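You operate a simulated robot arm through the tools that you are given. There is no shell and no other tool. Be economical: measure what you need, move in short steps, check, and stop when the job is done.

You are at the controls of a simulated robot arm. One attempt, no reset.

TASK
Put the blue bottle on the silver steel board. Put the small tin that says "cord" from the work end of the timber table in the medium bowl and the small tin marked "caps" on the green olive tin. Take the white block and put it on top of the mug set carton. Put the small grey mug on the far end of the window bench away on the ledge of the cups bay. Fetch the yellow sponge from the front of the lamp bench and set it on the bare end of the camp bed. Open the mirror door, fetch the blue lint brush from the top of the long table and set it on the shelf 3 of the mirror cupboard, then shut the door. Any order will do. Set down upright: blue bottle, small grey mug.

The check looks at the end state, three seconds after you hand in, the way a careful person would. Anything else that was tipped, shoved, dropped, spilled or broken makes it a failure. A push-on lid holds only when it is set on centred and level and pressed home; a screw cap is set on level and turned clockwise until tight.

THE ROBOT
A 6-joint arm with a fingered hand on a trunk, on a base that drives. Base frame: it is fixed to the floor where the robot stands at the start and does not move with it; the origin is under the middle of the robot, x ahead of it, y to its left, z up. Units: mm, rad, N and s.
With the tool pointing down near the work surface it reaches from about 140 to 360 mm from the robot's upright axis, wherever it stands. Its first joint turns from -2.897 to 2.897 rad. Places, roughly: bare end of the camp bed [-5100, 1800, 500]; blue bottle [750, -250, 1000]; ledge of the cups bay (25x69 cm) [720, 840, 920]; lint brush [-3750, -1000, 1000]; medium bowl [-750, 3250, 750]; mirror door [-4000, -3000, 1100]; mug set carton [500, 4750, 500]; olive tin (11x8x2 cm) [-600, 3900, 800]; shelf 3 of the mirror cupboard [-4000, -3200, 1200]; small grey mug [-1000, 7000, 1000]; small tin [-750, 3750, 750]; steel board [-750, 3000, 750]; white block (7x8x5 cm) [-2100, 4600, 800]; yellow sponge (6x8x5 cm) [-4500, 100, 900]. Payload 2.3 kg.
The TCP is the grasp point between the finger pads, 22 mm short of the fingertips. In the tool frame z runs along the fingers and y along their closing line. The gripper opens to 112 mm. The gripper's body begins 60 mm behind the TCP. The gripper is a hand of 3 fingers: y runs from the thumb to the fingers, the wrist lies at [0, 0, -218] in the tool frame.
Orientation is told as [roll, pitch, yaw] about the base's x, y, z axes, in that order, counted from this pose: with the fingers straight down and closing along the base's y, the tool's x points along the base's -x, its y along +y and its z along -z.

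THE INTERFACE
- The arm moves only by the tool drive_tool. Its argument "deltas" is a list that holds one entry, the list of rows, each a list of 6 numbers: the shift along the tool's x, y, z in mm, then the turn, a rotation vector about the tool's x, y, z in rad. In form: [[[tx, ty, tz, ax, ay, az], ...]]. A call has 1 to 8 rows; each row is the pose to reach, as a shift and turn from the pose commanded when the call began, along the tool's axes at that moment. Rows are played at 5 a second. More than 50 mm and 0.15 rad between two rows, and nothing of the call is played. A pose out of reach is approached as far as the arm can. The call stops where the force on the tool passes 40 N (or 10 N more than at its start, if that is more) or the arm is blocked; 0.2 s more then pass. In this call time passes only in rows, and 0.2 s behind the last. The reply holds the time, the measured pose of the TCP, the force on the tool along the base axes, the opening and the grip force, in the units named above and with some noise, with the torque about the TCP (base axes, N m) and any sound that the robot's microphone picked up.
- Cameras (640 x 400 px; columns grow to the right, rows downward): "scene" is now at [21, 123.8, 1527.7]; the picture's right is [-0.24, -0.97, 0.00], its down [-0.65, 0.16, -0.74] and it looks along [0.72, -0.18, -0.67] (base axes); focal length 277 px, centre (320, 200). "wrist" rides on the gripper at [66, 3, -81] in the tool frame; the picture's right is [-0.05, 1.00, 0.00], its down [-0.77, -0.04, -0.64] and it looks along [-0.63, -0.03, 0.77] (tool axes); focal length 275 px, centre (320, 200). There is no depth. A picture from a camera that has moved, and an enlarged one, comes with that camera's place and axes in the base frame and with its lens.
- grab_frame(camera): a new picture of that camera. It takes no simulated time.
- lift_body(by): slides the trunk up (or, below 0, down) by that many mm; the arm and the scene camera ride with it, the base frame stays. It gives what a move gives, with no picture.
- drive_base(legs): drives the robot by 1 to 6 legs, each [ahead, left, turn to the left] in mm, mm and rad, along the robot's own axes; the way and the turn of a leg run together, so that a leg with both is an arc; at most 1500 mm and 3.142 rad a leg. The arm and the cameras ride along, it lands a little off, and it stops where it bumps. It gives what a move gives.
- move_fingers(finger1, finger2, thumb_bend): sets how far each is bent, from 0 (flat) to 1 (curled in); at 0.3 the hand is open as for a grip, at 0.7 the pads meet at the TCP. One left out holds its place. A second passes; each finger stops where it meets its share of the squeeze, and holds until it gets a number again. It is the only way to open and close the hand. It gives what a move gives, with no picture; readings hold the bend of each and the force on the fingers (four entries, about 0 where the hand has none), thumb and palm.
- pan_tilt(pan, tilt): turns the head with the scene camera to pan (to the left, within 2.705 rad either way) and tilt (down, from -0.506 to 1.204), counted from straight ahead of the robot. It gives what a move gives.
- close_up(camera, box): a new picture of the part [left, top, right, bottom] of that camera's present view, enlarged. It takes no simulated time.
- hand_in(): hands the job in; it is judged then, once.

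Go step by step. Nothing tells you exact positions but the pictures and the camera data: compare them with the known pose of the tool, close in by small moves and look again before you grip or let go. The budget is 483 turns and 228 pictures, counting those below and the enlarged ones. Unless the task says otherwise, let go and move clear before handing in.

The tools are called as name(argument=value, ...) on one line, values as JSON. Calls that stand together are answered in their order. drive_tool: Moves the arm, as the interface text tells. Its arguments: {"type":"object","properties":{"deltas":{"type":"array","items":{"type":"array","items":{"type":"array","items":{"type":"number"}}}}},"required":["deltas"]} The other tools are called the same way: lift_body (by) slides the trunk up or down; move_fingers (finger1, finger2, thumb_bend) moves the fingers one by one; drive_base (legs) drives the base; pan_tilt (pan, tilt) turns the head that bears the scene camera; grab_frame (camera) takes a picture; close_up (camera, box) takes an enlarged picture of a part of a camera's view; hand_in () hands the job in.

At the start:

```text
t: 0.0
tool_pos: [287.7, 31.9, 1214.8]
ee_rot: [0.0, -0.001, -0.002]
force: [0.0, 0.1, 1.2]
moment: [-0.04, 0.0, -0.01]
grip_width: 111.8
finger_force: 0.0
shape: jaw
bend: [0.3, 0.3, 0.3]
finger forces: [0.1, 0.0, 0.0, 0.0, 0.0, 0.1]
trunk travel left (down, up): [-446.0, 144.0]
robot x, y, heading: [-2.0, -2.4, 0.0]
head pan, tilt: [-0.244, 0.731]
```

scene: 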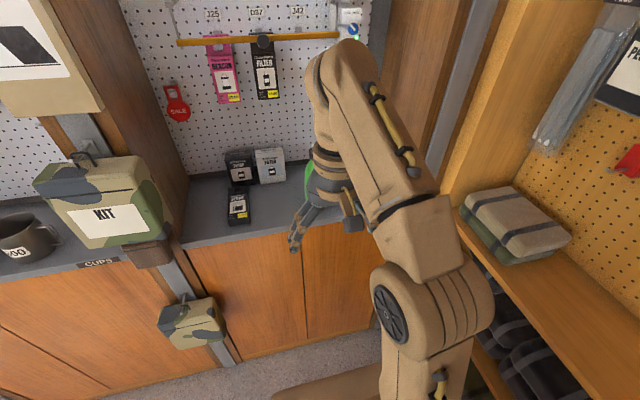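
wrist: 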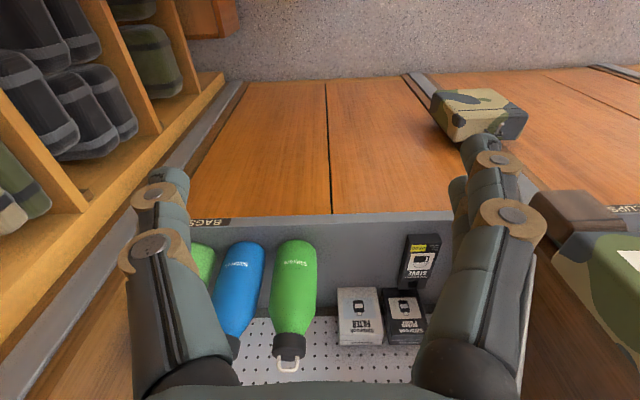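

I see the bays ahead, with the blue bottle between two green ones in the bags bay. I'll survey the surroundings before moving.

close_up(camera="wrist", box=[160, 180, 460, 390])

pan_tilt(pan=0.6, tilt=0.6)

grab_frame(camera="scene")

pan_tilt(pan=1.7, tilt=0.3)

grab_frame(camera="scene")

pan_tilt(pan=2.7, tilt=0.3)

grab_frame(camera="scene")

pan_tilt(pan=-2.4, tilt=0.3)

grab_frame(camera="scene")

pan_tilt(pan=-0.6, tilt=0.8)

grab_frame(camera="scene")

```text
1.90 times, centred on (310, 285) of wrist
camera zoom: at [221.7, 34.6, 1296.2], right [0.05, 1.0, 0.0], down [0.77, -0.04, 0.64], along [0.64, -0.03, -0.77], focal length 524 px, centre (339, 38)
```

zoom: 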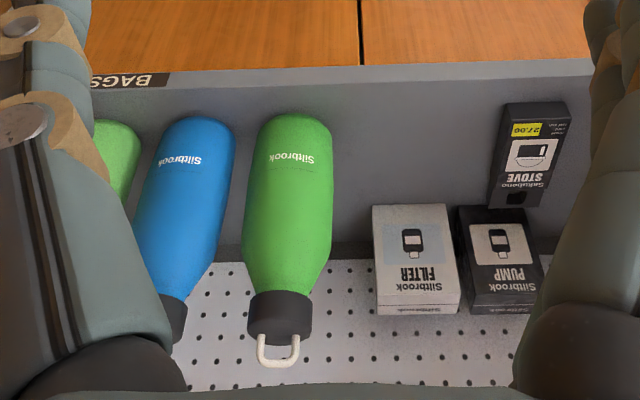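

```text
t: 1.2
tool_pos: [287.0, 32.1, 1216.3]
ee_rot: [0.002, -0.002, -0.003]
force: [0.0, -0.2, -0.8]
moment: [0.0, -0.02, -0.02]
grip_width: 111.9
finger_force: 0.0
shape: jaw
bend: [0.3, 0.3, 0.3]
finger forces: [0.0, 0.1, 0.1, 0.1, 0.0, 0.0]
trunk travel left (down, up): [-446.0, 144.0]
robot x, y, heading: [1.5, -2.3, -0.001]
head pan, tilt: [0.6, 0.6]
```

```text
224 pictures are left
camera scene: at [12.8, 193.9, 1539.0], right [0.56, -0.83, 0.0], down [-0.47, -0.32, -0.82], along [0.68, 0.47, -0.57], focal length 277 px, centre (320, 200)
```

scene: 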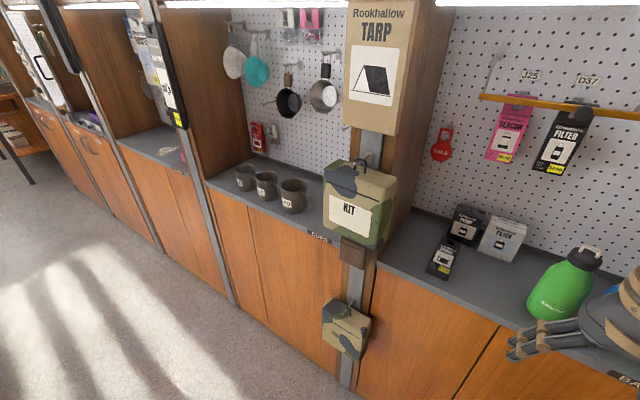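

```text
t: 2.5
tool_pos: [287.3, 32.2, 1216.6]
ee_rot: [0.002, -0.001, -0.003]
force: [0.1, -0.2, 0.4]
moment: [0.01, -0.01, -0.01]
grip_width: 112.0
finger_force: 0.0
shape: jaw
bend: [0.3, 0.3, 0.3]
finger forces: [0.0, 0.0, 0.1, 0.0, 0.1, 0.0]
trunk travel left (down, up): [-446.0, 144.0]
robot x, y, heading: [3.8, -1.7, -0.001]
head pan, tilt: [1.7, 0.3]
```

```text
223 pictures are left
camera scene: at [-72.1, 236.7, 1566.5], right [0.99, 0.13, 0.0], down [0.04, -0.29, -0.96], along [-0.12, 0.95, -0.3], focal length 277 px, centre (320, 200)
```

scene: 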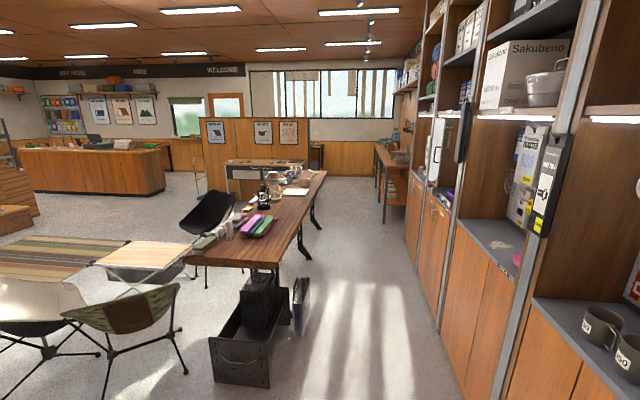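

```text
t: 3.8
tool_pos: [288.0, 32.0, 1216.1]
ee_rot: [0.001, -0.001, -0.002]
force: [-0.5, -0.1, 0.1]
moment: [-0.03, -0.02, 0.0]
grip_width: 112.0
finger_force: 0.1
shape: jaw
bend: [0.3, 0.3, 0.3]
finger forces: [0.0, 0.0, 0.0, 0.1, 0.0, 0.0]
trunk travel left (down, up): [-446.0, 144.0]
robot x, y, heading: [3.4, 4.8, -0.001]
head pan, tilt: [2.7, 0.3]
```

```text
222 pictures are left
camera scene: at [-144.6, 184.0, 1566.5], right [0.43, 0.9, 0.0], down [0.27, -0.13, -0.96], along [-0.86, 0.41, -0.3], focal length 277 px, centre (320, 200)
```

scene: 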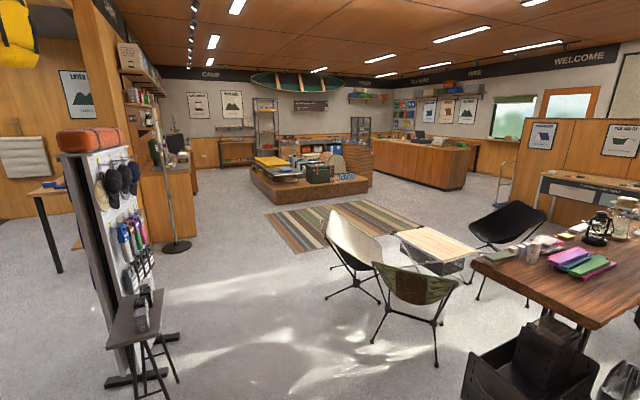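

```text
t: 7.8
tool_pos: [288.2, 33.8, 1216.0]
ee_rot: [0.003, 0.0, -0.003]
force: [0.2, 0.7, -1.1]
moment: [0.01, 0.01, 0.02]
grip_width: 111.7
finger_force: 0.1
shape: jaw
bend: [0.3, 0.3, 0.3]
finger forces: [0.0, 0.0, 0.0, 0.1, 0.0, 0.1]
trunk travel left (down, up): [-446.0, 144.0]
robot x, y, heading: [3.1, -1.4, 0.001]
head pan, tilt: [-2.4, 0.3]
```

```text
221 pictures are left
camera scene: at [-129.0, 80.9, 1566.5], right [-0.68, 0.74, 0.0], down [0.22, 0.2, -0.96], along [-0.7, -0.65, -0.3], focal length 277 px, centre (320, 200)
```

scene: 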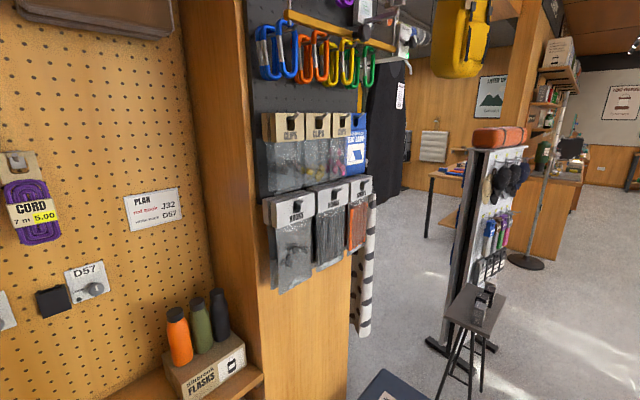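

```text
t: 9.6
tool_pos: [287.8, 32.8, 1216.0]
ee_rot: [0.003, -0.002, -0.002]
force: [0.5, 0.5, 1.4]
moment: [-0.01, -0.02, 0.0]
grip_width: 112.0
finger_force: 0.1
shape: jaw
bend: [0.3, 0.3, 0.3]
finger forces: [0.0, 0.1, 0.0, 0.0, 0.0, 0.0]
trunk travel left (down, up): [-446.0, 144.0]
robot x, y, heading: [-4.3, -0.1, -0.0]
head pan, tilt: [-0.6, 0.799]
```

```text
220 pictures are left
camera scene: at [6.4, 98.4, 1522.2], right [-0.57, -0.82, 0.0], down [-0.59, 0.41, -0.7], along [0.58, -0.39, -0.72], focal length 277 px, centre (320, 200)
```

scene: 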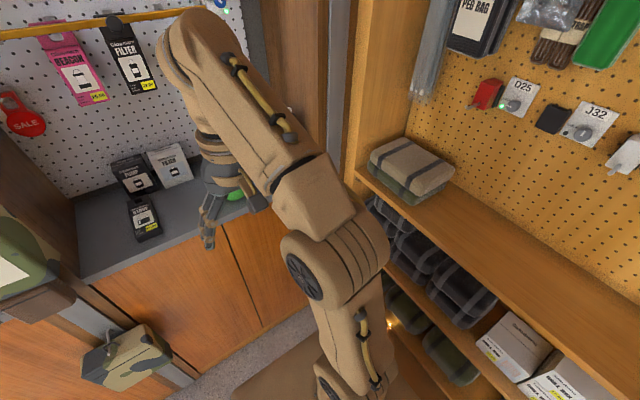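

Blue bottle seems near (680,-150), base at z≈920, cap top about z≈1110. Now I check the floor clearance around the robot.

pan_tilt(pan=0.2, tilt=1.2)

grab_frame(camera="scene")

pan_tilt(pan=-1.4, tilt=0.9)

grab_frame(camera="scene")

```text
t: 10.7
tool_pos: [287.3, 30.7, 1215.7]
ee_rot: [0.002, -0.003, -0.002]
force: [-0.8, 0.5, 0.2]
moment: [-0.01, 0.03, 0.02]
grip_width: 111.6
finger_force: 0.0
shape: jaw
bend: [0.3, 0.3, 0.3]
finger forces: [0.1, 0.0, 0.1, 0.0, 0.0, 0.0]
trunk travel left (down, up): [-446.0, 144.0]
robot x, y, heading: [-1.4, 0.0, 0.0]
head pan, tilt: [0.201, 1.201]
```

```text
219 pictures are left
camera scene: at [-5.3, 155.1, 1494.5], right [0.2, -0.98, 0.0], down [-0.91, -0.19, -0.36], along [0.36, 0.07, -0.93], focal length 277 px, centre (320, 200)
```

scene: 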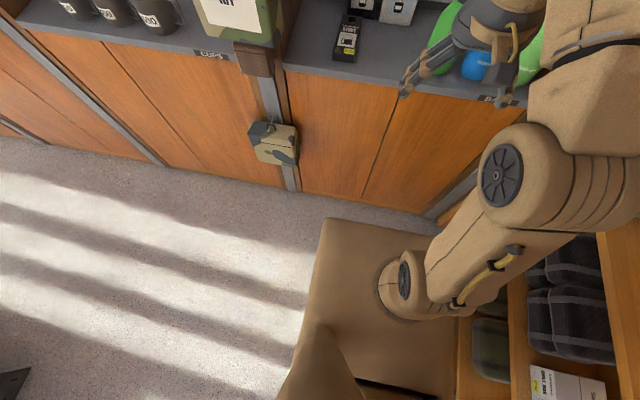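

```text
t: 12.4
tool_pos: [288.6, 33.0, 1215.7]
ee_rot: [0.001, -0.004, -0.002]
force: [0.1, -0.8, -0.7]
moment: [0.0, 0.01, 0.02]
grip_width: 111.7
finger_force: 0.0
shape: jaw
bend: [0.3, 0.3, 0.3]
finger forces: [0.0, 0.1, 0.0, 0.0, 0.0, 0.0]
trunk travel left (down, up): [-446.0, 144.0]
robot x, y, heading: [2.8, 2.0, 0.001]
head pan, tilt: [-1.4, 0.901]
```

```text
218 pictures are left
camera scene: at [-47.3, 69.7, 1514.3], right [-0.99, -0.17, 0.0], down [-0.13, 0.77, -0.62], along [0.11, -0.61, -0.78], focal length 277 px, centre (320, 200)
```

scene: 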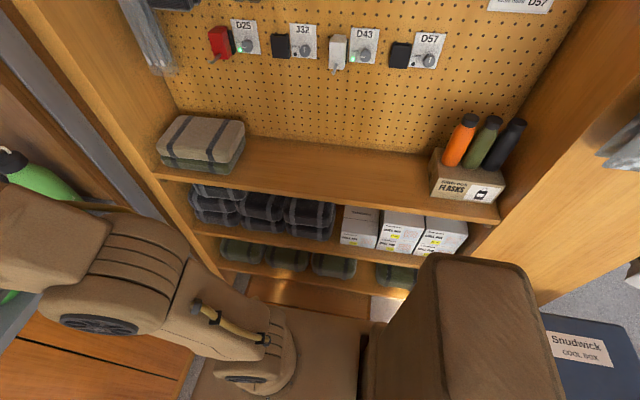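

The base front is around x≈300 and the cabinet front at x≈570. I'll drive ahead 200 mm and look with the wrist camera.

drive_base(legs=[[200, 0, 0]])

grab_frame(camera="wrist")

pan_tilt(pan=0.0, tilt=1.2)

grab_frame(camera="scene")

```text
t: 14.0
tool_pos: [488.7, 33.7, 1215.2]
ee_rot: [0.002, -0.001, 0.0]
force: [0.0, 0.7, 0.5]
moment: [-0.04, 0.01, -0.01]
grip_width: 111.6
finger_force: 0.0
shape: jaw
bend: [0.3, 0.3, 0.3]
finger forces: [0.0, 0.1, 0.1, 0.1, 0.0, 0.0]
trunk travel left (down, up): [-446.0, 144.0]
robot x, y, heading: [199.7, -1.7, 0.004]
head pan, tilt: [-1.4, 0.901]
```

```text
217 pictures are left
camera wrist: at [422.2, 35.4, 1296.1], right [0.05, 1.0, 0.0], down [0.77, -0.04, 0.64], along [0.64, -0.03, -0.77], focal length 275 px, centre (320, 200)
```

wrist: 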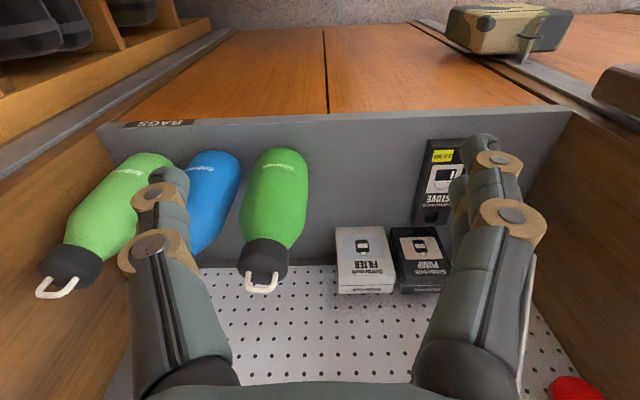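

```text
t: 15.5
tool_pos: [487.9, 32.4, 1215.1]
ee_rot: [0.002, -0.002, 0.002]
force: [-0.1, -0.2, -0.1]
moment: [-0.01, -0.01, 0.03]
grip_width: 111.8
finger_force: 0.1
shape: jaw
bend: [0.3, 0.3, 0.3]
finger forces: [0.0, 0.0, 0.1, 0.1, 0.1, 0.0]
trunk travel left (down, up): [-446.0, 144.0]
robot x, y, heading: [199.8, -2.1, 0.006]
head pan, tilt: [0.0, 1.201]
```

```text
216 pictures are left
camera scene: at [195.1, 144.2, 1494.5], right [0.0, -1.0, 0.0], down [-0.93, 0.0, -0.36], along [0.36, 0.0, -0.93], focal length 277 px, centre (320, 200)
```

scene: 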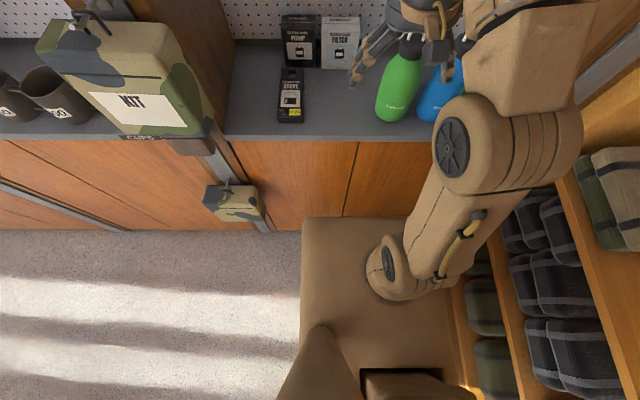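

Blue bottle's base front is about (644,-142), so its axis is about (686,-150). I'll move the open hand over it at the present height.

drive_tool(deltas=[[[-27, -26, 0, 0, 0, 0], [-54, -52, 0, 0, 0, 0], [-81, -78, 0, 0, 0, 0], [-108, -104, 0, 0, 0, 0], [-135, -130, 0, 0, 0, 0], [-162, -156, 0, 0, 0, 0], [-190, -183, 0, 0, 0, 0]]])

grab_frame(camera="wrist")

grab_frame(camera="scene")

```text
t: 17.1
tool_pos: [591.4, -48.5, 1163.9]
ee_rot: [0.0, 0.0, -0.002]
force: [0.2, -0.5, 0.1]
moment: [-0.03, 0.02, 0.02]
grip_width: 111.9
finger_force: 0.0
shape: jaw
bend: [0.3, 0.3, 0.3]
finger forces: [0.0, 0.1, 0.1, 0.0, 0.0, 0.0]
out of reach, approached as far as the arm can: row 2, 3, 4, 5, 6, 7
trunk travel left (down, up): [-446.0, 144.0]
robot x, y, heading: [197.5, -1.2, 0.007]
head pan, tilt: [0.0, 1.201]
```

```text
215 pictures are left
camera wrist: at [524.2, -46.0, 1243.5], right [0.05, 1.0, 0.0], down [0.77, -0.04, 0.64], along [0.64, -0.03, -0.77], focal length 275 px, centre (320, 200)
```

wrist: 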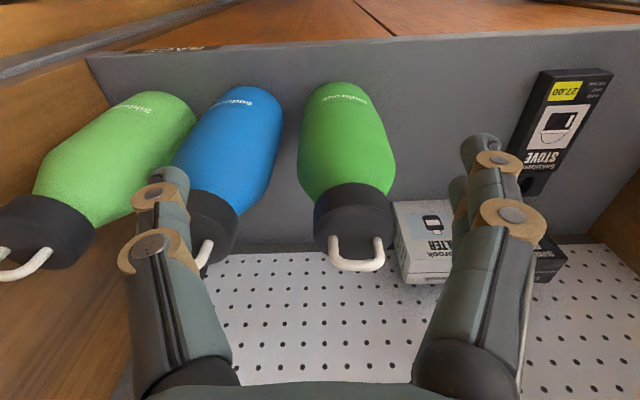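

```text
214 pictures are left
camera scene: at [195.3, 144.3, 1494.4], right [0.0, -1.0, 0.0], down [-0.93, 0.0, -0.36], along [0.36, 0.0, -0.93], focal length 277 px, centre (320, 200)
```

scene: 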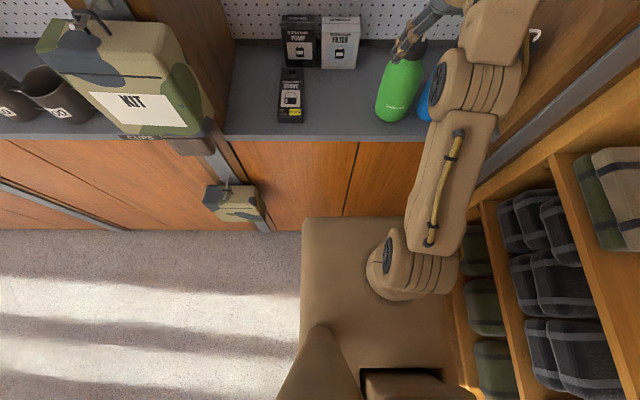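

The tool-down reach ends short of the bottle, so I'll back off and use a flat, forward-pointing grasp at cap height. First I retreat and check where the command frame stands.

drive_tool(deltas=[[[40, 20, -20, 0, 0, 0], [80, 40, -30, 0, 0, 0]]])

```text
t: 17.7
tool_pos: [510.3, -10.8, 1193.6]
ee_rot: [0.003, -0.003, 0.002]
force: [-0.8, 0.3, 0.0]
moment: [-0.02, -0.01, 0.01]
grip_width: 111.8
finger_force: 0.1
shape: jaw
bend: [0.3, 0.3, 0.3]
finger forces: [0.1, 0.0, 0.0, 0.0, 0.0, 0.0]
trunk travel left (down, up): [-446.0, 144.0]
robot x, y, heading: [201.3, -0.9, 0.007]
head pan, tilt: [0.0, 1.201]
```

Commands start from the reached pose. Now I spin the hand about its own axis so the wrist camera will be on top when the fingers point forward.

drive_tool(deltas=[[[10, 0, -5, 0, 0, 0.15], [20, 0, -10, 0, 0, 0.3], [30, 0, -15, 0, 0, 0.45], [40, 0, -20, 0, 0, 0.6], [40, 0, -20, 0, 0, 0.75], [40, 0, -20, 0, 0, 0.9], [40, 0, -20, 0, 0, 1.05], [40, 0, -20, 0, 0, 1.2]]])

drive_tool(deltas=[[[0, 0, 0, 0, 0, 0.15], [0, 0, 0, 0, 0, 0.3], [0, 0, 0, 0, 0, 0.45], [0, 0, 0, 0, 0, 0.6], [0, 0, 0, 0, 0, 0.75], [0, 0, 0, 0, 0, 0.9], [0, 0, 0, 0, 0, 1.05], [0, 0, 0, 0, 0, 1.2]]])

```text
t: 19.5
tool_pos: [474.7, -12.0, 1211.7]
ee_rot: [0.001, 0.001, -1.201]
force: [0.5, 0.7, 0.5]
moment: [0.0, -0.05, -0.02]
grip_width: 112.1
finger_force: 0.0
shape: jaw
bend: [0.3, 0.3, 0.3]
finger forces: [0.1, 0.0, 0.0, 0.1, 0.0, 0.0]
trunk travel left (down, up): [-446.0, 144.0]
robot x, y, heading: [201.1, 0.5, -0.0]
head pan, tilt: [0.0, 1.201]
```

```text
t: 21.3
tool_pos: [476.4, -11.5, 1211.5]
ee_rot: [0.0, 0.002, -2.401]
force: [0.2, 0.2, -0.9]
moment: [0.02, 0.01, 0.01]
grip_width: 112.1
finger_force: 0.2
shape: jaw
bend: [0.3, 0.3, 0.3]
finger forces: [0.0, 0.0, 0.1, 0.1, 0.1, 0.0]
trunk travel left (down, up): [-446.0, 144.0]
robot x, y, heading: [198.3, -0.6, 0.0]
head pan, tilt: [0.0, 1.201]
```

drive_tool(deltas=[[[0, 0, 0, 0, 0, 0.15], [0, 0, 0, 0, 0, 0.3], [0, 0, 0, 0, 0, 0.45], [0, 0, 0, 0, 0, 0.6], [0, 0, 0, 0, 0, 0.74]]])

drive_tool(deltas=[[[10, 10, 0, 0, 0.15, 0], [20, 20, 0, 0, 0.3, 0], [30, 30, 0, 0, 0.45, 0], [40, 40, 0, 0, 0.6, 0], [50, 50, 0, 0, 0.75, 0], [60, 60, 0, 0, 0.9, 0], [70, 70, 0, 0, 1.05, 0], [80, 80, 0, 0, 1.2, 0]]])

grab_frame(camera="wrist")

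```text
t: 22.5
tool_pos: [475.9, -12.8, 1211.3]
ee_rot: [-0.002, 0.004, -3.141]
force: [-0.1, 0.3, -0.4]
moment: [0.02, 0.02, 0.01]
grip_width: 112.1
finger_force: 0.1
shape: jaw
bend: [0.3, 0.3, 0.3]
finger forces: [0.0, 0.0, 0.0, 0.0, 0.1, 0.0]
trunk travel left (down, up): [-446.0, 144.0]
robot x, y, heading: [198.3, -1.4, 0.001]
head pan, tilt: [0.0, 1.201]
```

```text
t: 24.3
tool_pos: [555.0, -92.7, 1211.0]
ee_rot: [-0.005, 1.201, 3.14]
force: [-0.4, -0.5, 0.1]
moment: [0.0, 0.01, -0.01]
grip_width: 111.7
finger_force: 0.1
shape: jaw
bend: [0.3, 0.3, 0.3]
finger forces: [0.0, 0.1, 0.0, 0.0, 0.1, 0.1]
trunk travel left (down, up): [-446.0, 144.0]
robot x, y, heading: [198.5, -2.1, -0.002]
head pan, tilt: [0.0, 1.201]
```

```text
213 pictures are left
camera wrist: at [504.9, -95.1, 1302.3], right [-0.02, -1.0, -0.04], down [-0.87, 0.04, -0.49], along [0.49, 0.03, -0.87], focal length 275 px, centre (320, 200)
```

wrist: 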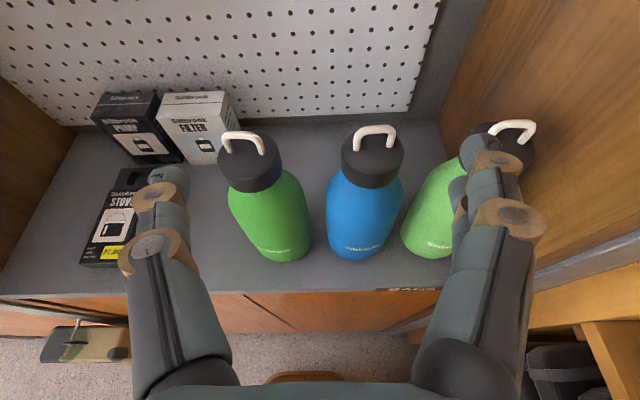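

Excellent view from above: the blue cap is clear of its neighbours. I zoom to measure cap height.

close_up(camera="wrist", box=[300, 110, 440, 270])

```text
2.50 times, centred on (370, 190) of wrist
camera zoom: at [504.9, -95.1, 1302.3], right [-0.02, -1.0, -0.04], down [-0.87, 0.04, -0.49], along [0.49, 0.03, -0.87], focal length 688 px, centre (195, 225)
```

zoom: 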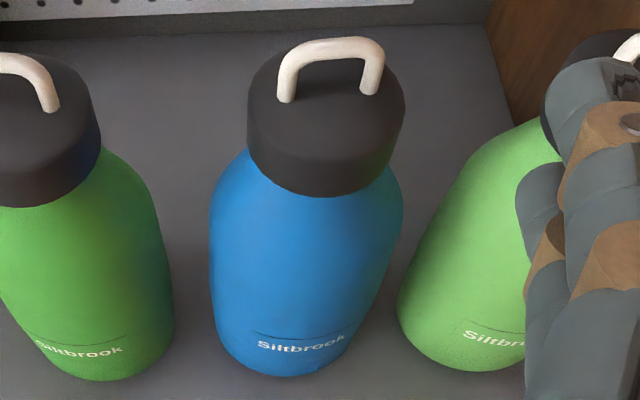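

Cap is at about (662,-133), z 1085–1112, roughly 56 mm wide. I'll raise the trunk to gain reach, then turn the tool straight down over the cap.

lift_body(by=140)

drive_tool(deltas=[[[-20, 5, 0, 0, -0.15, 0], [-40, 10, 0, 0, -0.3, 0], [-60, 15, 0, 0, -0.45, 0], [-80, 20, 0, 0, -0.6, 0], [-80, 25, 0, 0, -0.75, 0], [-80, 30, 0, 0, -0.9, 0], [-80, 35, 0, 0, -1.05, 0], [-80, 40, 0, 0, -1.2, 0]]])

```text
t: 26.0
tool_pos: [555.8, -90.1, 1352.4]
ee_rot: [-0.003, 1.201, 3.141]
force: [-0.4, 0.0, 0.8]
moment: [0.01, 0.0, -0.02]
grip_width: 111.5
finger_force: 0.1
shape: jaw
bend: [0.3, 0.3, 0.3]
finger forces: [0.0, 0.0, 0.1, 0.0, 0.0, 0.0]
trunk travel left (down, up): [-586.0, 4.0]
robot x, y, heading: [197.4, -0.2, 0.008]
head pan, tilt: [0.0, 1.201]
```

```text
t: 27.8
tool_pos: [529.7, -129.2, 1277.5]
ee_rot: [-0.002, -0.003, -3.136]
force: [0.3, -0.1, -0.3]
moment: [-0.02, 0.0, -0.01]
grip_width: 111.7
finger_force: 0.0
shape: jaw
bend: [0.3, 0.3, 0.3]
finger forces: [0.2, 0.0, 0.0, 0.0, 0.0, 0.0]
trunk travel left (down, up): [-586.0, 4.0]
robot x, y, heading: [198.3, -2.7, 0.008]
head pan, tilt: [0.0, 1.201]
```

Now forward over the cap, staying above the loops.

drive_tool(deltas=[[[0, 1, 40, 0, 0, 0], [0, 2, 80, 0, 0, 0], [40, 3, 92, 0, 0, 0], [80, 4, 92, 0, 0, 0], [110, 4, 92, 0, 0, 0], [132, 4, 92, 0, 0, 0]]])

grab_frame(camera="wrist")

pan_tilt(pan=-0.5, tilt=0.9)

grab_frame(camera="scene")

```text
t: 29.2
tool_pos: [646.0, -134.6, 1185.1]
ee_rot: [-0.001, 0.001, -3.138]
force: [0.3, 0.2, -0.6]
moment: [-0.02, -0.01, 0.02]
grip_width: 112.1
finger_force: 0.0
shape: jaw
bend: [0.3, 0.3, 0.3]
finger forces: [0.0, 0.0, 0.0, 0.0, 0.1, 0.1]
out of reach, approached as far as the arm can: row 6
trunk travel left (down, up): [-586.0, 4.0]
robot x, y, heading: [197.2, 1.8, 0.001]
head pan, tilt: [0.0, 1.201]
```

```text
211 pictures are left
camera wrist: at [712.1, -138.1, 1266.0], right [-0.04, -1.0, 0.0], down [-0.77, 0.03, 0.63], along [-0.63, 0.03, -0.77], focal length 275 px, centre (320, 200)
```

wrist: 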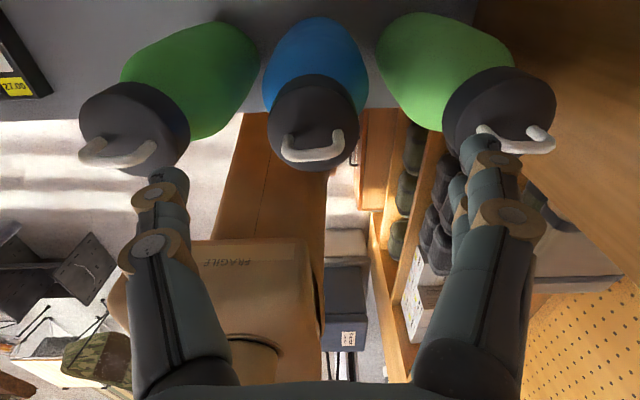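

```text
t: 30.1
tool_pos: [646.6, -134.8, 1186.4]
ee_rot: [-0.002, 0.003, -3.142]
force: [-0.6, 0.3, 0.4]
moment: [-0.04, 0.01, -0.01]
grip_width: 112.3
finger_force: 0.1
shape: jaw
bend: [0.3, 0.3, 0.3]
finger forces: [0.0, 0.0, 0.0, 0.0, 0.0, 0.0]
trunk travel left (down, up): [-586.0, 4.0]
robot x, y, heading: [202.9, 0.0, 0.001]
head pan, tilt: [-0.499, 0.901]
```

```text
210 pictures are left
camera scene: at [205.7, 108.2, 1654.2], right [-0.48, -0.88, 0.0], down [-0.69, 0.37, -0.62], along [0.55, -0.3, -0.78], focal length 277 px, centre (320, 200)
```

scene: 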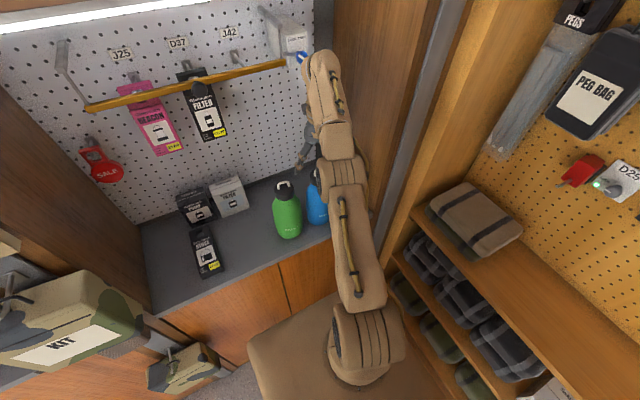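

Triangulating both views puts the cap at (649,-131), top z≈1125. I lower to straddle it.

drive_tool(deltas=[[[0, -3, 30, 0, 0, 0], [1, -3, 50, 0, 0, 0], [2, -3, 65, 0, 0, 0], [2, -3, 80, 0, 0, 0]]])

grab_frame(camera="wrist")

```text
t: 31.1
tool_pos: [647.9, -129.5, 1103.2]
ee_rot: [-0.001, 0.003, -3.139]
force: [0.0, -1.6, 0.5]
moment: [0.0, 0.01, -0.04]
grip_width: 112.0
finger_force: 0.1
shape: jaw
bend: [0.3, 0.3, 0.3]
finger forces: [0.0, 0.0, 0.0, 0.1, 0.4, 0.1]
trunk travel left (down, up): [-586.0, 4.0]
robot x, y, heading: [199.9, -3.7, 0.003]
head pan, tilt: [-0.499, 0.901]
```

```text
209 pictures are left
camera wrist: at [714.8, -133.7, 1184.5], right [-0.04, -1.0, 0.0], down [-0.77, 0.03, 0.64], along [-0.63, 0.03, -0.77], focal length 275 px, centre (320, 200)
```

wrist: 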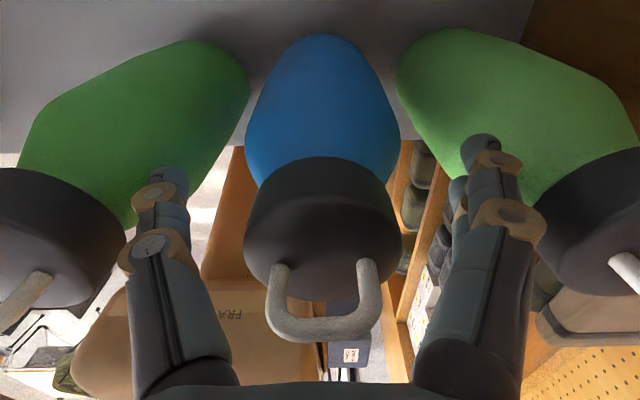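

The hand straddles the blue cap. I close in steps.

move_fingers(finger1=0.42, finger2=0.42, thumb_bend=0.42)

grab_frame(camera="wrist")

```text
t: 32.1
tool_pos: [648.5, -130.0, 1103.6]
ee_rot: [0.0, 0.002, -3.138]
force: [-0.3, -0.4, -0.8]
moment: [0.01, 0.01, 0.0]
grip_width: 78.7
finger_force: 0.1
shape: fingers
bend: [0.42, 0.42, 0.42]
finger forces: [0.0, 0.0, 0.1, 0.0, 0.0, 0.0]
trunk travel left (down, up): [-586.0, 4.0]
robot x, y, heading: [200.1, 0.7, 0.003]
head pan, tilt: [-0.499, 0.901]
```

```text
208 pictures are left
camera wrist: at [714.7, -133.6, 1184.9], right [-0.04, -1.0, 0.0], down [-0.77, 0.03, 0.64], along [-0.63, 0.03, -0.77], focal length 275 px, centre (320, 200)
```

wrist: 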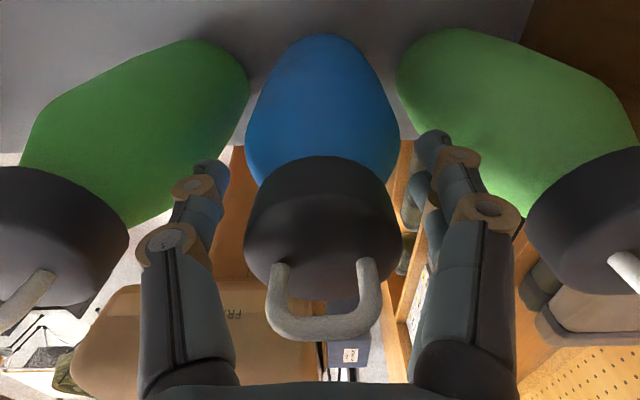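

move_fingers(finger1=0.62, finger2=0.62, thumb_bend=0.62)

grab_frame(camera="wrist")

```text
t: 33.1
tool_pos: [648.0, -128.4, 1105.6]
ee_rot: [-0.001, 0.002, -3.138]
force: [0.4, -0.8, 2.9]
moment: [-0.01, 0.0, -0.02]
grip_width: 51.8
finger_force: 10.3
shape: fingers
bend: [0.53, 0.52, 0.55]
finger forces: [5.0, 5.9, 0.1, 0.0, 10.8, 0.0]
trunk travel left (down, up): [-586.0, 4.0]
robot x, y, heading: [196.7, -1.4, 0.003]
head pan, tilt: [-0.499, 0.901]
```

```text
207 pictures are left
camera wrist: at [714.4, -133.7, 1185.1], right [-0.04, -1.0, 0.0], down [-0.77, 0.03, 0.63], along [-0.63, 0.03, -0.77], focal length 275 px, centre (320, 200)
```

wrist: 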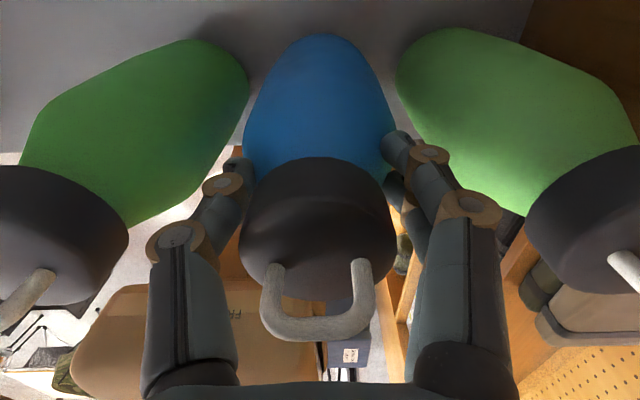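

Firm 10 N grip on the cap. I lift slightly and check that the bottle comes with it.

drive_tool(deltas=[[[0, 0, -20, 0, 0, 0], [0, 0, -40, 0, 0, 0], [-10, 0, -60, 0, 0, 0]]])

grab_frame(camera="wrist")

```text
t: 33.9
tool_pos: [638.7, -131.1, 1165.5]
ee_rot: [-0.002, 0.003, -3.138]
force: [-0.6, -0.8, -0.4]
moment: [0.01, 0.0, -0.01]
grip_width: 51.1
finger_force: 9.9
shape: fingers
bend: [0.53, 0.52, 0.55]
finger forces: [4.4, 5.1, 0.1, 0.0, 9.8, 0.1]
trunk travel left (down, up): [-586.0, 4.0]
robot x, y, heading: [199.8, 3.6, 0.002]
head pan, tilt: [-0.499, 0.901]
```

```text
206 pictures are left
camera wrist: at [705.2, -133.3, 1246.4], right [-0.04, -1.0, 0.0], down [-0.77, 0.03, 0.63], along [-0.63, 0.03, -0.77], focal length 275 px, centre (320, 200)
```

wrist: 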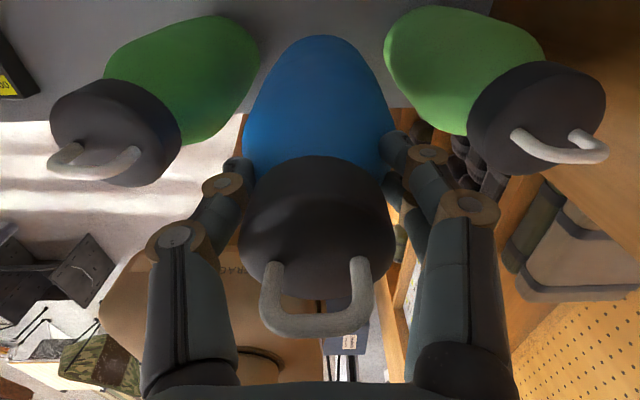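

The bottle is lifted cleanly. I retract it out of the bay with the arm, then drive back.

drive_tool(deltas=[[[-30, 0, -10, 0, 0, 0], [-70, 0, -20, 0, 0, 0], [-110, 0, -30, 0, 0, 0], [-150, 0, -40, 0, 0, 0], [-190, -20, -40, 0, 0, 0]]])

drive_base(legs=[[-400, 0, 0]])

pan_tilt(pan=1.8, tilt=0.4)

grab_frame(camera="scene")

```text
t: 35.1
tool_pos: [447.1, -110.3, 1205.5]
ee_rot: [0.0, 0.003, -3.138]
force: [-0.2, 0.1, -1.7]
moment: [0.0, -0.02, -0.02]
grip_width: 50.6
finger_force: 9.7
shape: fingers
bend: [0.54, 0.52, 0.55]
finger forces: [4.9, 5.0, 0.1, 0.0, 9.6, 0.0]
trunk travel left (down, up): [-586.0, 4.0]
robot x, y, heading: [202.3, 1.7, 0.003]
head pan, tilt: [-0.499, 0.901]
```

```text
t: 37.5
tool_pos: [56.5, -112.9, 1205.3]
ee_rot: [-0.002, 0.003, -3.137]
force: [0.0, 0.4, -1.2]
moment: [0.01, -0.05, -0.04]
grip_width: 50.5
finger_force: 9.2
shape: fingers
bend: [0.54, 0.52, 0.55]
finger forces: [4.5, 5.1, 0.0, 0.0, 9.5, 0.0]
trunk travel left (down, up): [-586.0, 4.0]
robot x, y, heading: [-197.3, -4.1, 0.007]
head pan, tilt: [-0.499, 0.901]
```

```text
t: 39.7
tool_pos: [56.9, -111.8, 1205.5]
ee_rot: [-0.003, 0.001, -3.139]
force: [0.1, 0.3, -1.2]
moment: [0.01, -0.04, -0.02]
grip_width: 50.6
finger_force: 9.8
shape: fingers
bend: [0.54, 0.52, 0.55]
finger forces: [4.5, 5.2, 0.0, 0.0, 9.4, 0.0]
trunk travel left (down, up): [-586.0, 4.0]
robot x, y, heading: [-195.1, -0.3, 0.003]
head pan, tilt: [1.799, 0.4]
```

```text
205 pictures are left
camera scene: at [-275.0, 233.2, 1697.3], right [0.97, 0.23, 0.0], down [0.09, -0.38, -0.92], along [-0.21, 0.9, -0.39], focal length 277 px, centre (320, 200)
```

scene: 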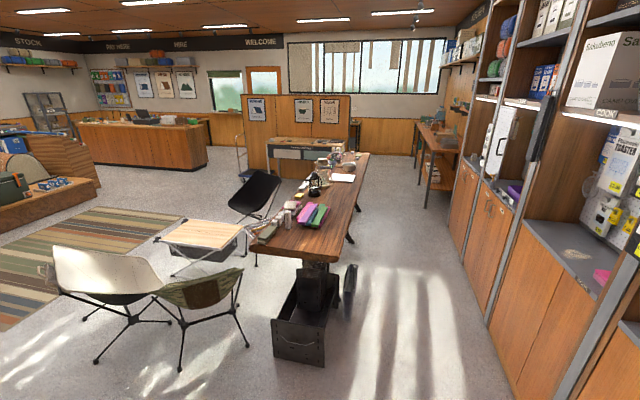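

The timber table spans x≈-1100…-530, y≈1580…4250, with a clear aisle at x≈0. I drive up the aisle to y≈3000 and turn to face the table.

drive_base(legs=[[220, 300, 0], [0, 1350, 0], [0, 1350, 0], [0, 0, 3.14]])

pan_tilt(pan=0.1, tilt=0.7)

grab_frame(camera="scene")

grab_frame(camera="wrist")

```text
t: 62.2
tool_pos: [-218.1, 3125.8, 1203.8]
ee_rot: [-0.002, 0.002, -0.001]
force: [-0.3, 0.6, -1.5]
moment: [0.0, 0.0, -0.01]
grip_width: 50.0
finger_force: 9.2
shape: fingers
bend: [0.54, 0.53, 0.55]
finger forces: [4.3, 5.0, 0.0, 0.0, 9.0, 0.0]
trunk travel left (down, up): [-586.0, 4.0]
robot x, y, heading: [32.2, 3011.3, 3.137]
head pan, tilt: [1.799, 0.4]
```

```text
t: 63.9
tool_pos: [-218.3, 3125.1, 1205.5]
ee_rot: [-0.001, 0.003, -0.002]
force: [0.0, -0.1, -1.2]
moment: [-0.01, -0.03, -0.03]
grip_width: 50.0
finger_force: 9.4
shape: fingers
bend: [0.54, 0.53, 0.55]
finger forces: [4.3, 5.0, 0.1, 0.0, 9.0, 0.1]
trunk travel left (down, up): [-586.0, 4.0]
robot x, y, heading: [29.6, 3014.8, 3.137]
head pan, tilt: [0.099, 0.7]
```

```text
204 pictures are left
camera scene: at [6.3, 2866.2, 1670.4], right [-0.1, 1.0, 0.0], down [0.64, 0.06, -0.77], along [-0.76, -0.07, -0.64], focal length 277 px, centre (320, 200)
```

scene: 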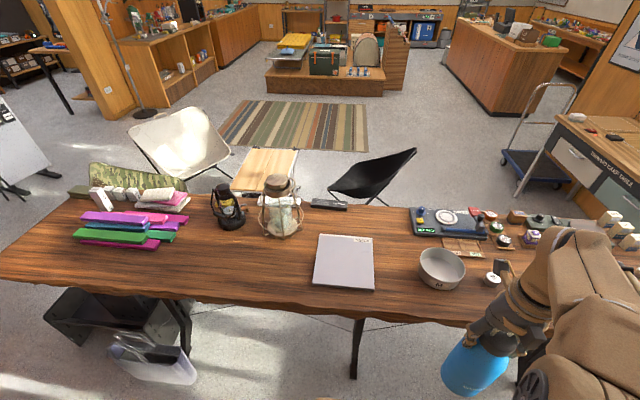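

```text
203 pictures are left
camera wrist: at [-283.6, 3128.0, 1285.4], right [0.05, 1.0, 0.0], down [0.77, -0.04, 0.64], along [0.63, -0.03, -0.77], focal length 275 px, centre (320, 200)
```

wrist: 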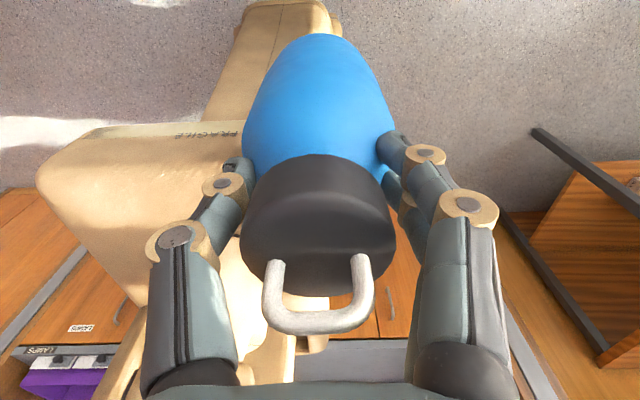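

The steel board centre is about (-715,2905), near edge x≈-590; bowl about (-705,3286). I drive closer to the board.

drive_base(legs=[[0, 230, 0.004], [190, 0, 0]])

drive_tool(deltas=[[[40, 0, 0, 0, 0, 0], [80, 0, 0, 0, 0, 0], [120, 0, 0, 0, 0, 0], [150, 0, 0, 0, 0, 0]]])

grab_frame(camera="scene")

```text
t: 66.8
tool_pos: [-405.8, 2889.9, 1204.1]
ee_rot: [-0.003, 0.001, 0.004]
force: [0.0, 0.6, -1.0]
moment: [0.01, -0.02, -0.01]
grip_width: 49.9
finger_force: 9.0
shape: fingers
bend: [0.54, 0.53, 0.55]
finger forces: [4.3, 5.0, 0.0, 0.0, 9.0, 0.0]
trunk travel left (down, up): [-586.0, 4.0]
robot x, y, heading: [-154.4, 2781.3, -3.14]
head pan, tilt: [0.099, 0.7]
```

```text
t: 67.8
tool_pos: [-557.4, 2890.9, 1204.4]
ee_rot: [-0.003, -0.001, 0.003]
force: [-0.1, 0.4, -1.1]
moment: [0.02, -0.03, -0.01]
grip_width: 49.4
finger_force: 9.0
shape: fingers
bend: [0.54, 0.53, 0.55]
finger forces: [4.0, 5.2, 0.0, 0.0, 8.9, 0.0]
trunk travel left (down, up): [-586.0, 4.0]
robot x, y, heading: [-157.0, 2777.1, -3.141]
head pan, tilt: [0.099, 0.7]
```

```text
202 pictures are left
camera scene: at [-182.0, 2632.5, 1670.4], right [-0.1, 0.99, 0.0], down [0.64, 0.07, -0.76], along [-0.76, -0.08, -0.64], focal length 277 px, centre (320, 200)
```

scene: 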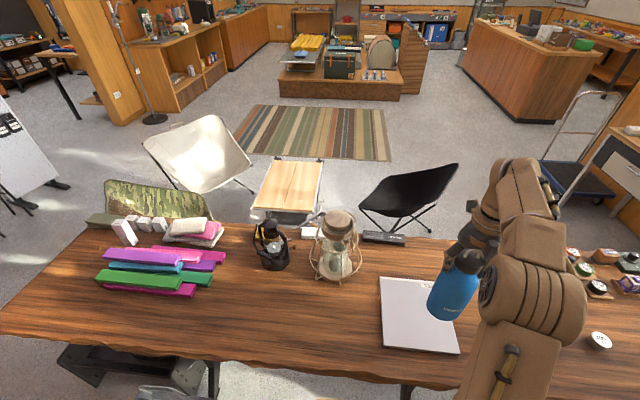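

Lowering the trunk, then I'll extend over the board.

lift_body(by=-180)

drive_tool(deltas=[[[40, -3, 0, 0, 0, 0], [80, -6, 0, 0, 0, 0], [105, -10, 0, 0, 0, 0]]])

grab_frame(camera="scene")

grab_frame(camera="wrist")

```text
t: 69.8
tool_pos: [-556.3, 2889.5, 1026.4]
ee_rot: [-0.001, 0.002, 0.004]
force: [0.2, -0.3, -1.5]
moment: [0.03, -0.05, 0.03]
grip_width: 49.1
finger_force: 9.0
shape: fingers
bend: [0.54, 0.53, 0.55]
finger forces: [4.0, 5.1, 0.1, 0.1, 8.8, 0.1]
trunk travel left (down, up): [-406.0, 184.0]
robot x, y, heading: [-158.0, 2781.4, -3.138]
head pan, tilt: [0.099, 0.7]
```

```text
t: 70.6
tool_pos: [-617.2, 2861.9, 1008.7]
ee_rot: [0.001, 0.008, 0.002]
force: [0.2, -0.3, -0.6]
moment: [0.05, 0.01, -0.01]
grip_width: 36.2
finger_force: 4.9
shape: fingers
bend: [0.59, 0.56, 0.58]
finger forces: [2.3, 3.2, 0.1, 0.0, 5.1, 0.0]
out of reach, approached as far as the arm can: row 2, 3
trunk travel left (down, up): [-406.0, 184.0]
robot x, y, heading: [-156.1, 2776.5, -3.137]
head pan, tilt: [0.099, 0.7]
```

```text
201 pictures are left
camera scene: at [-182.4, 2631.3, 1490.3], right [-0.1, 0.99, 0.0], down [0.64, 0.07, -0.76], along [-0.76, -0.08, -0.65], focal length 277 px, centre (320, 200)
```

scene: 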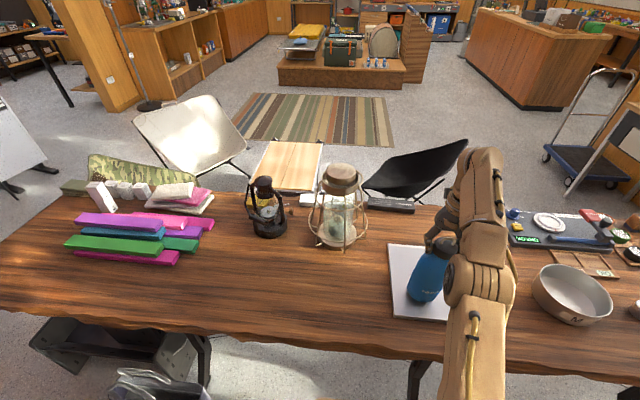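

```text
200 pictures are left
camera wrist: at [-682.6, 2865.0, 1089.8], right [0.04, 1.0, 0.0], down [0.78, -0.03, 0.63], along [0.63, -0.03, -0.78], focal length 275 px, centre (320, 200)
```

wrist: 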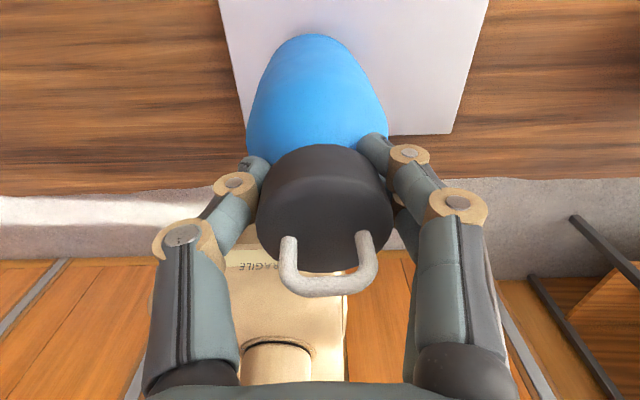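

The table top works out at z≈800 (two cameras), so the bottle is only just above the board and the grip has weakened. I lower gently until contact.

drive_tool(deltas=[[[0, 0, 5, 0, 0, 0], [0, 0, 10, 0, 0, 0]]])

close_up(camera="scene", box=[360, 210, 540, 340])

grab_frame(camera="wrist")

```text
t: 71.2
tool_pos: [-613.1, 2861.8, 1001.9]
ee_rot: [-0.002, 0.009, 0.003]
force: [-1.5, -4.3, 26.2]
moment: [-0.21, -0.01, 0.02]
grip_width: 36.7
finger_force: 13.8
shape: fingers
bend: [0.62, 0.6, 0.58]
finger forces: [4.4, 7.5, 0.0, 0.0, 15.3, 0.0]
trunk travel left (down, up): [-406.0, 184.0]
robot x, y, heading: [-155.2, 2777.5, -3.137]
head pan, tilt: [0.099, 0.7]
```

```text
3.08 times, centred on (450, 275) of scene
camera zoom: at [-176.7, 2630.6, 1490.8], right [-0.1, 0.99, 0.0], down [0.64, 0.07, -0.77], along [-0.76, -0.08, -0.64], focal length 852 px, centre (-80, -31)
```

zoom: 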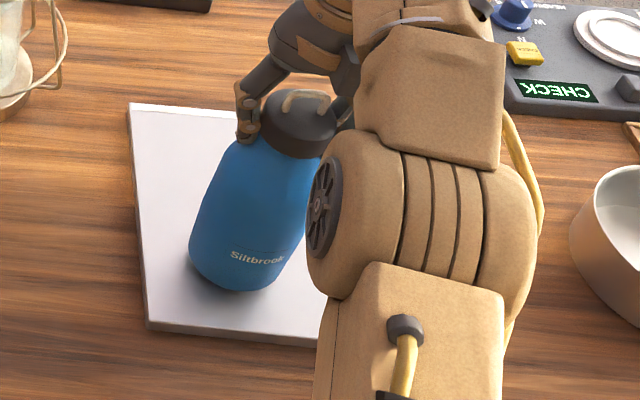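

```text
198 pictures are left
camera wrist: at [-678.7, 2864.5, 1082.9], right [0.04, 1.0, 0.0], down [0.78, -0.03, 0.63], along [0.63, -0.03, -0.78], focal length 275 px, centre (320, 200)
```

wrist: 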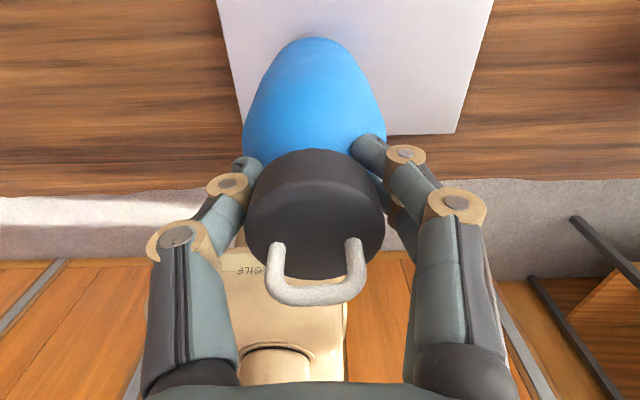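

Contact at 26 N: the bottle stands on the board. I ease up a little and open the fingers.

drive_tool(deltas=[[[0, 0, -4, 0, 0, 0]]])

move_fingers(finger1=0.45, finger2=0.45, thumb_bend=0.45)

grab_frame(camera="wrist")

```text
t: 71.6
tool_pos: [-614.0, 2863.6, 1004.0]
ee_rot: [0.0, 0.002, 0.003]
force: [-0.2, -2.1, 13.4]
moment: [-0.11, 0.01, 0.01]
grip_width: 36.4
finger_force: 10.0
shape: fingers
bend: [0.61, 0.59, 0.58]
finger forces: [2.8, 5.5, 0.0, 0.0, 10.5, 0.0]
trunk travel left (down, up): [-406.0, 184.0]
robot x, y, heading: [-157.5, 2778.2, -3.136]
head pan, tilt: [0.099, 0.7]
```

```text
t: 72.6
tool_pos: [-614.3, 2864.7, 1003.0]
ee_rot: [0.0, 0.002, 0.003]
force: [0.4, 0.3, 0.1]
moment: [0.02, -0.01, -0.03]
grip_width: 68.6
finger_force: 0.1
shape: fingers
bend: [0.45, 0.45, 0.45]
finger forces: [0.0, 0.1, 0.0, 0.0, 0.0, 0.1]
trunk travel left (down, up): [-406.0, 184.0]
robot x, y, heading: [-159.5, 2779.7, -3.142]
head pan, tilt: [0.099, 0.7]
```

```text
197 pictures are left
camera wrist: at [-681.1, 2867.0, 1083.3], right [0.04, 1.0, 0.0], down [0.77, -0.03, 0.64], along [0.63, -0.03, -0.77], focal length 275 px, centre (320, 200)
```

wrist: 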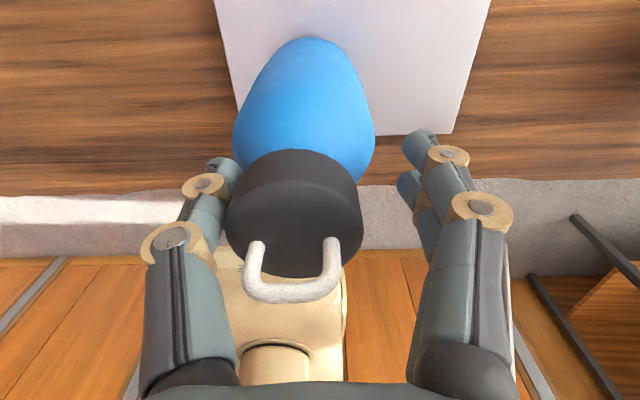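

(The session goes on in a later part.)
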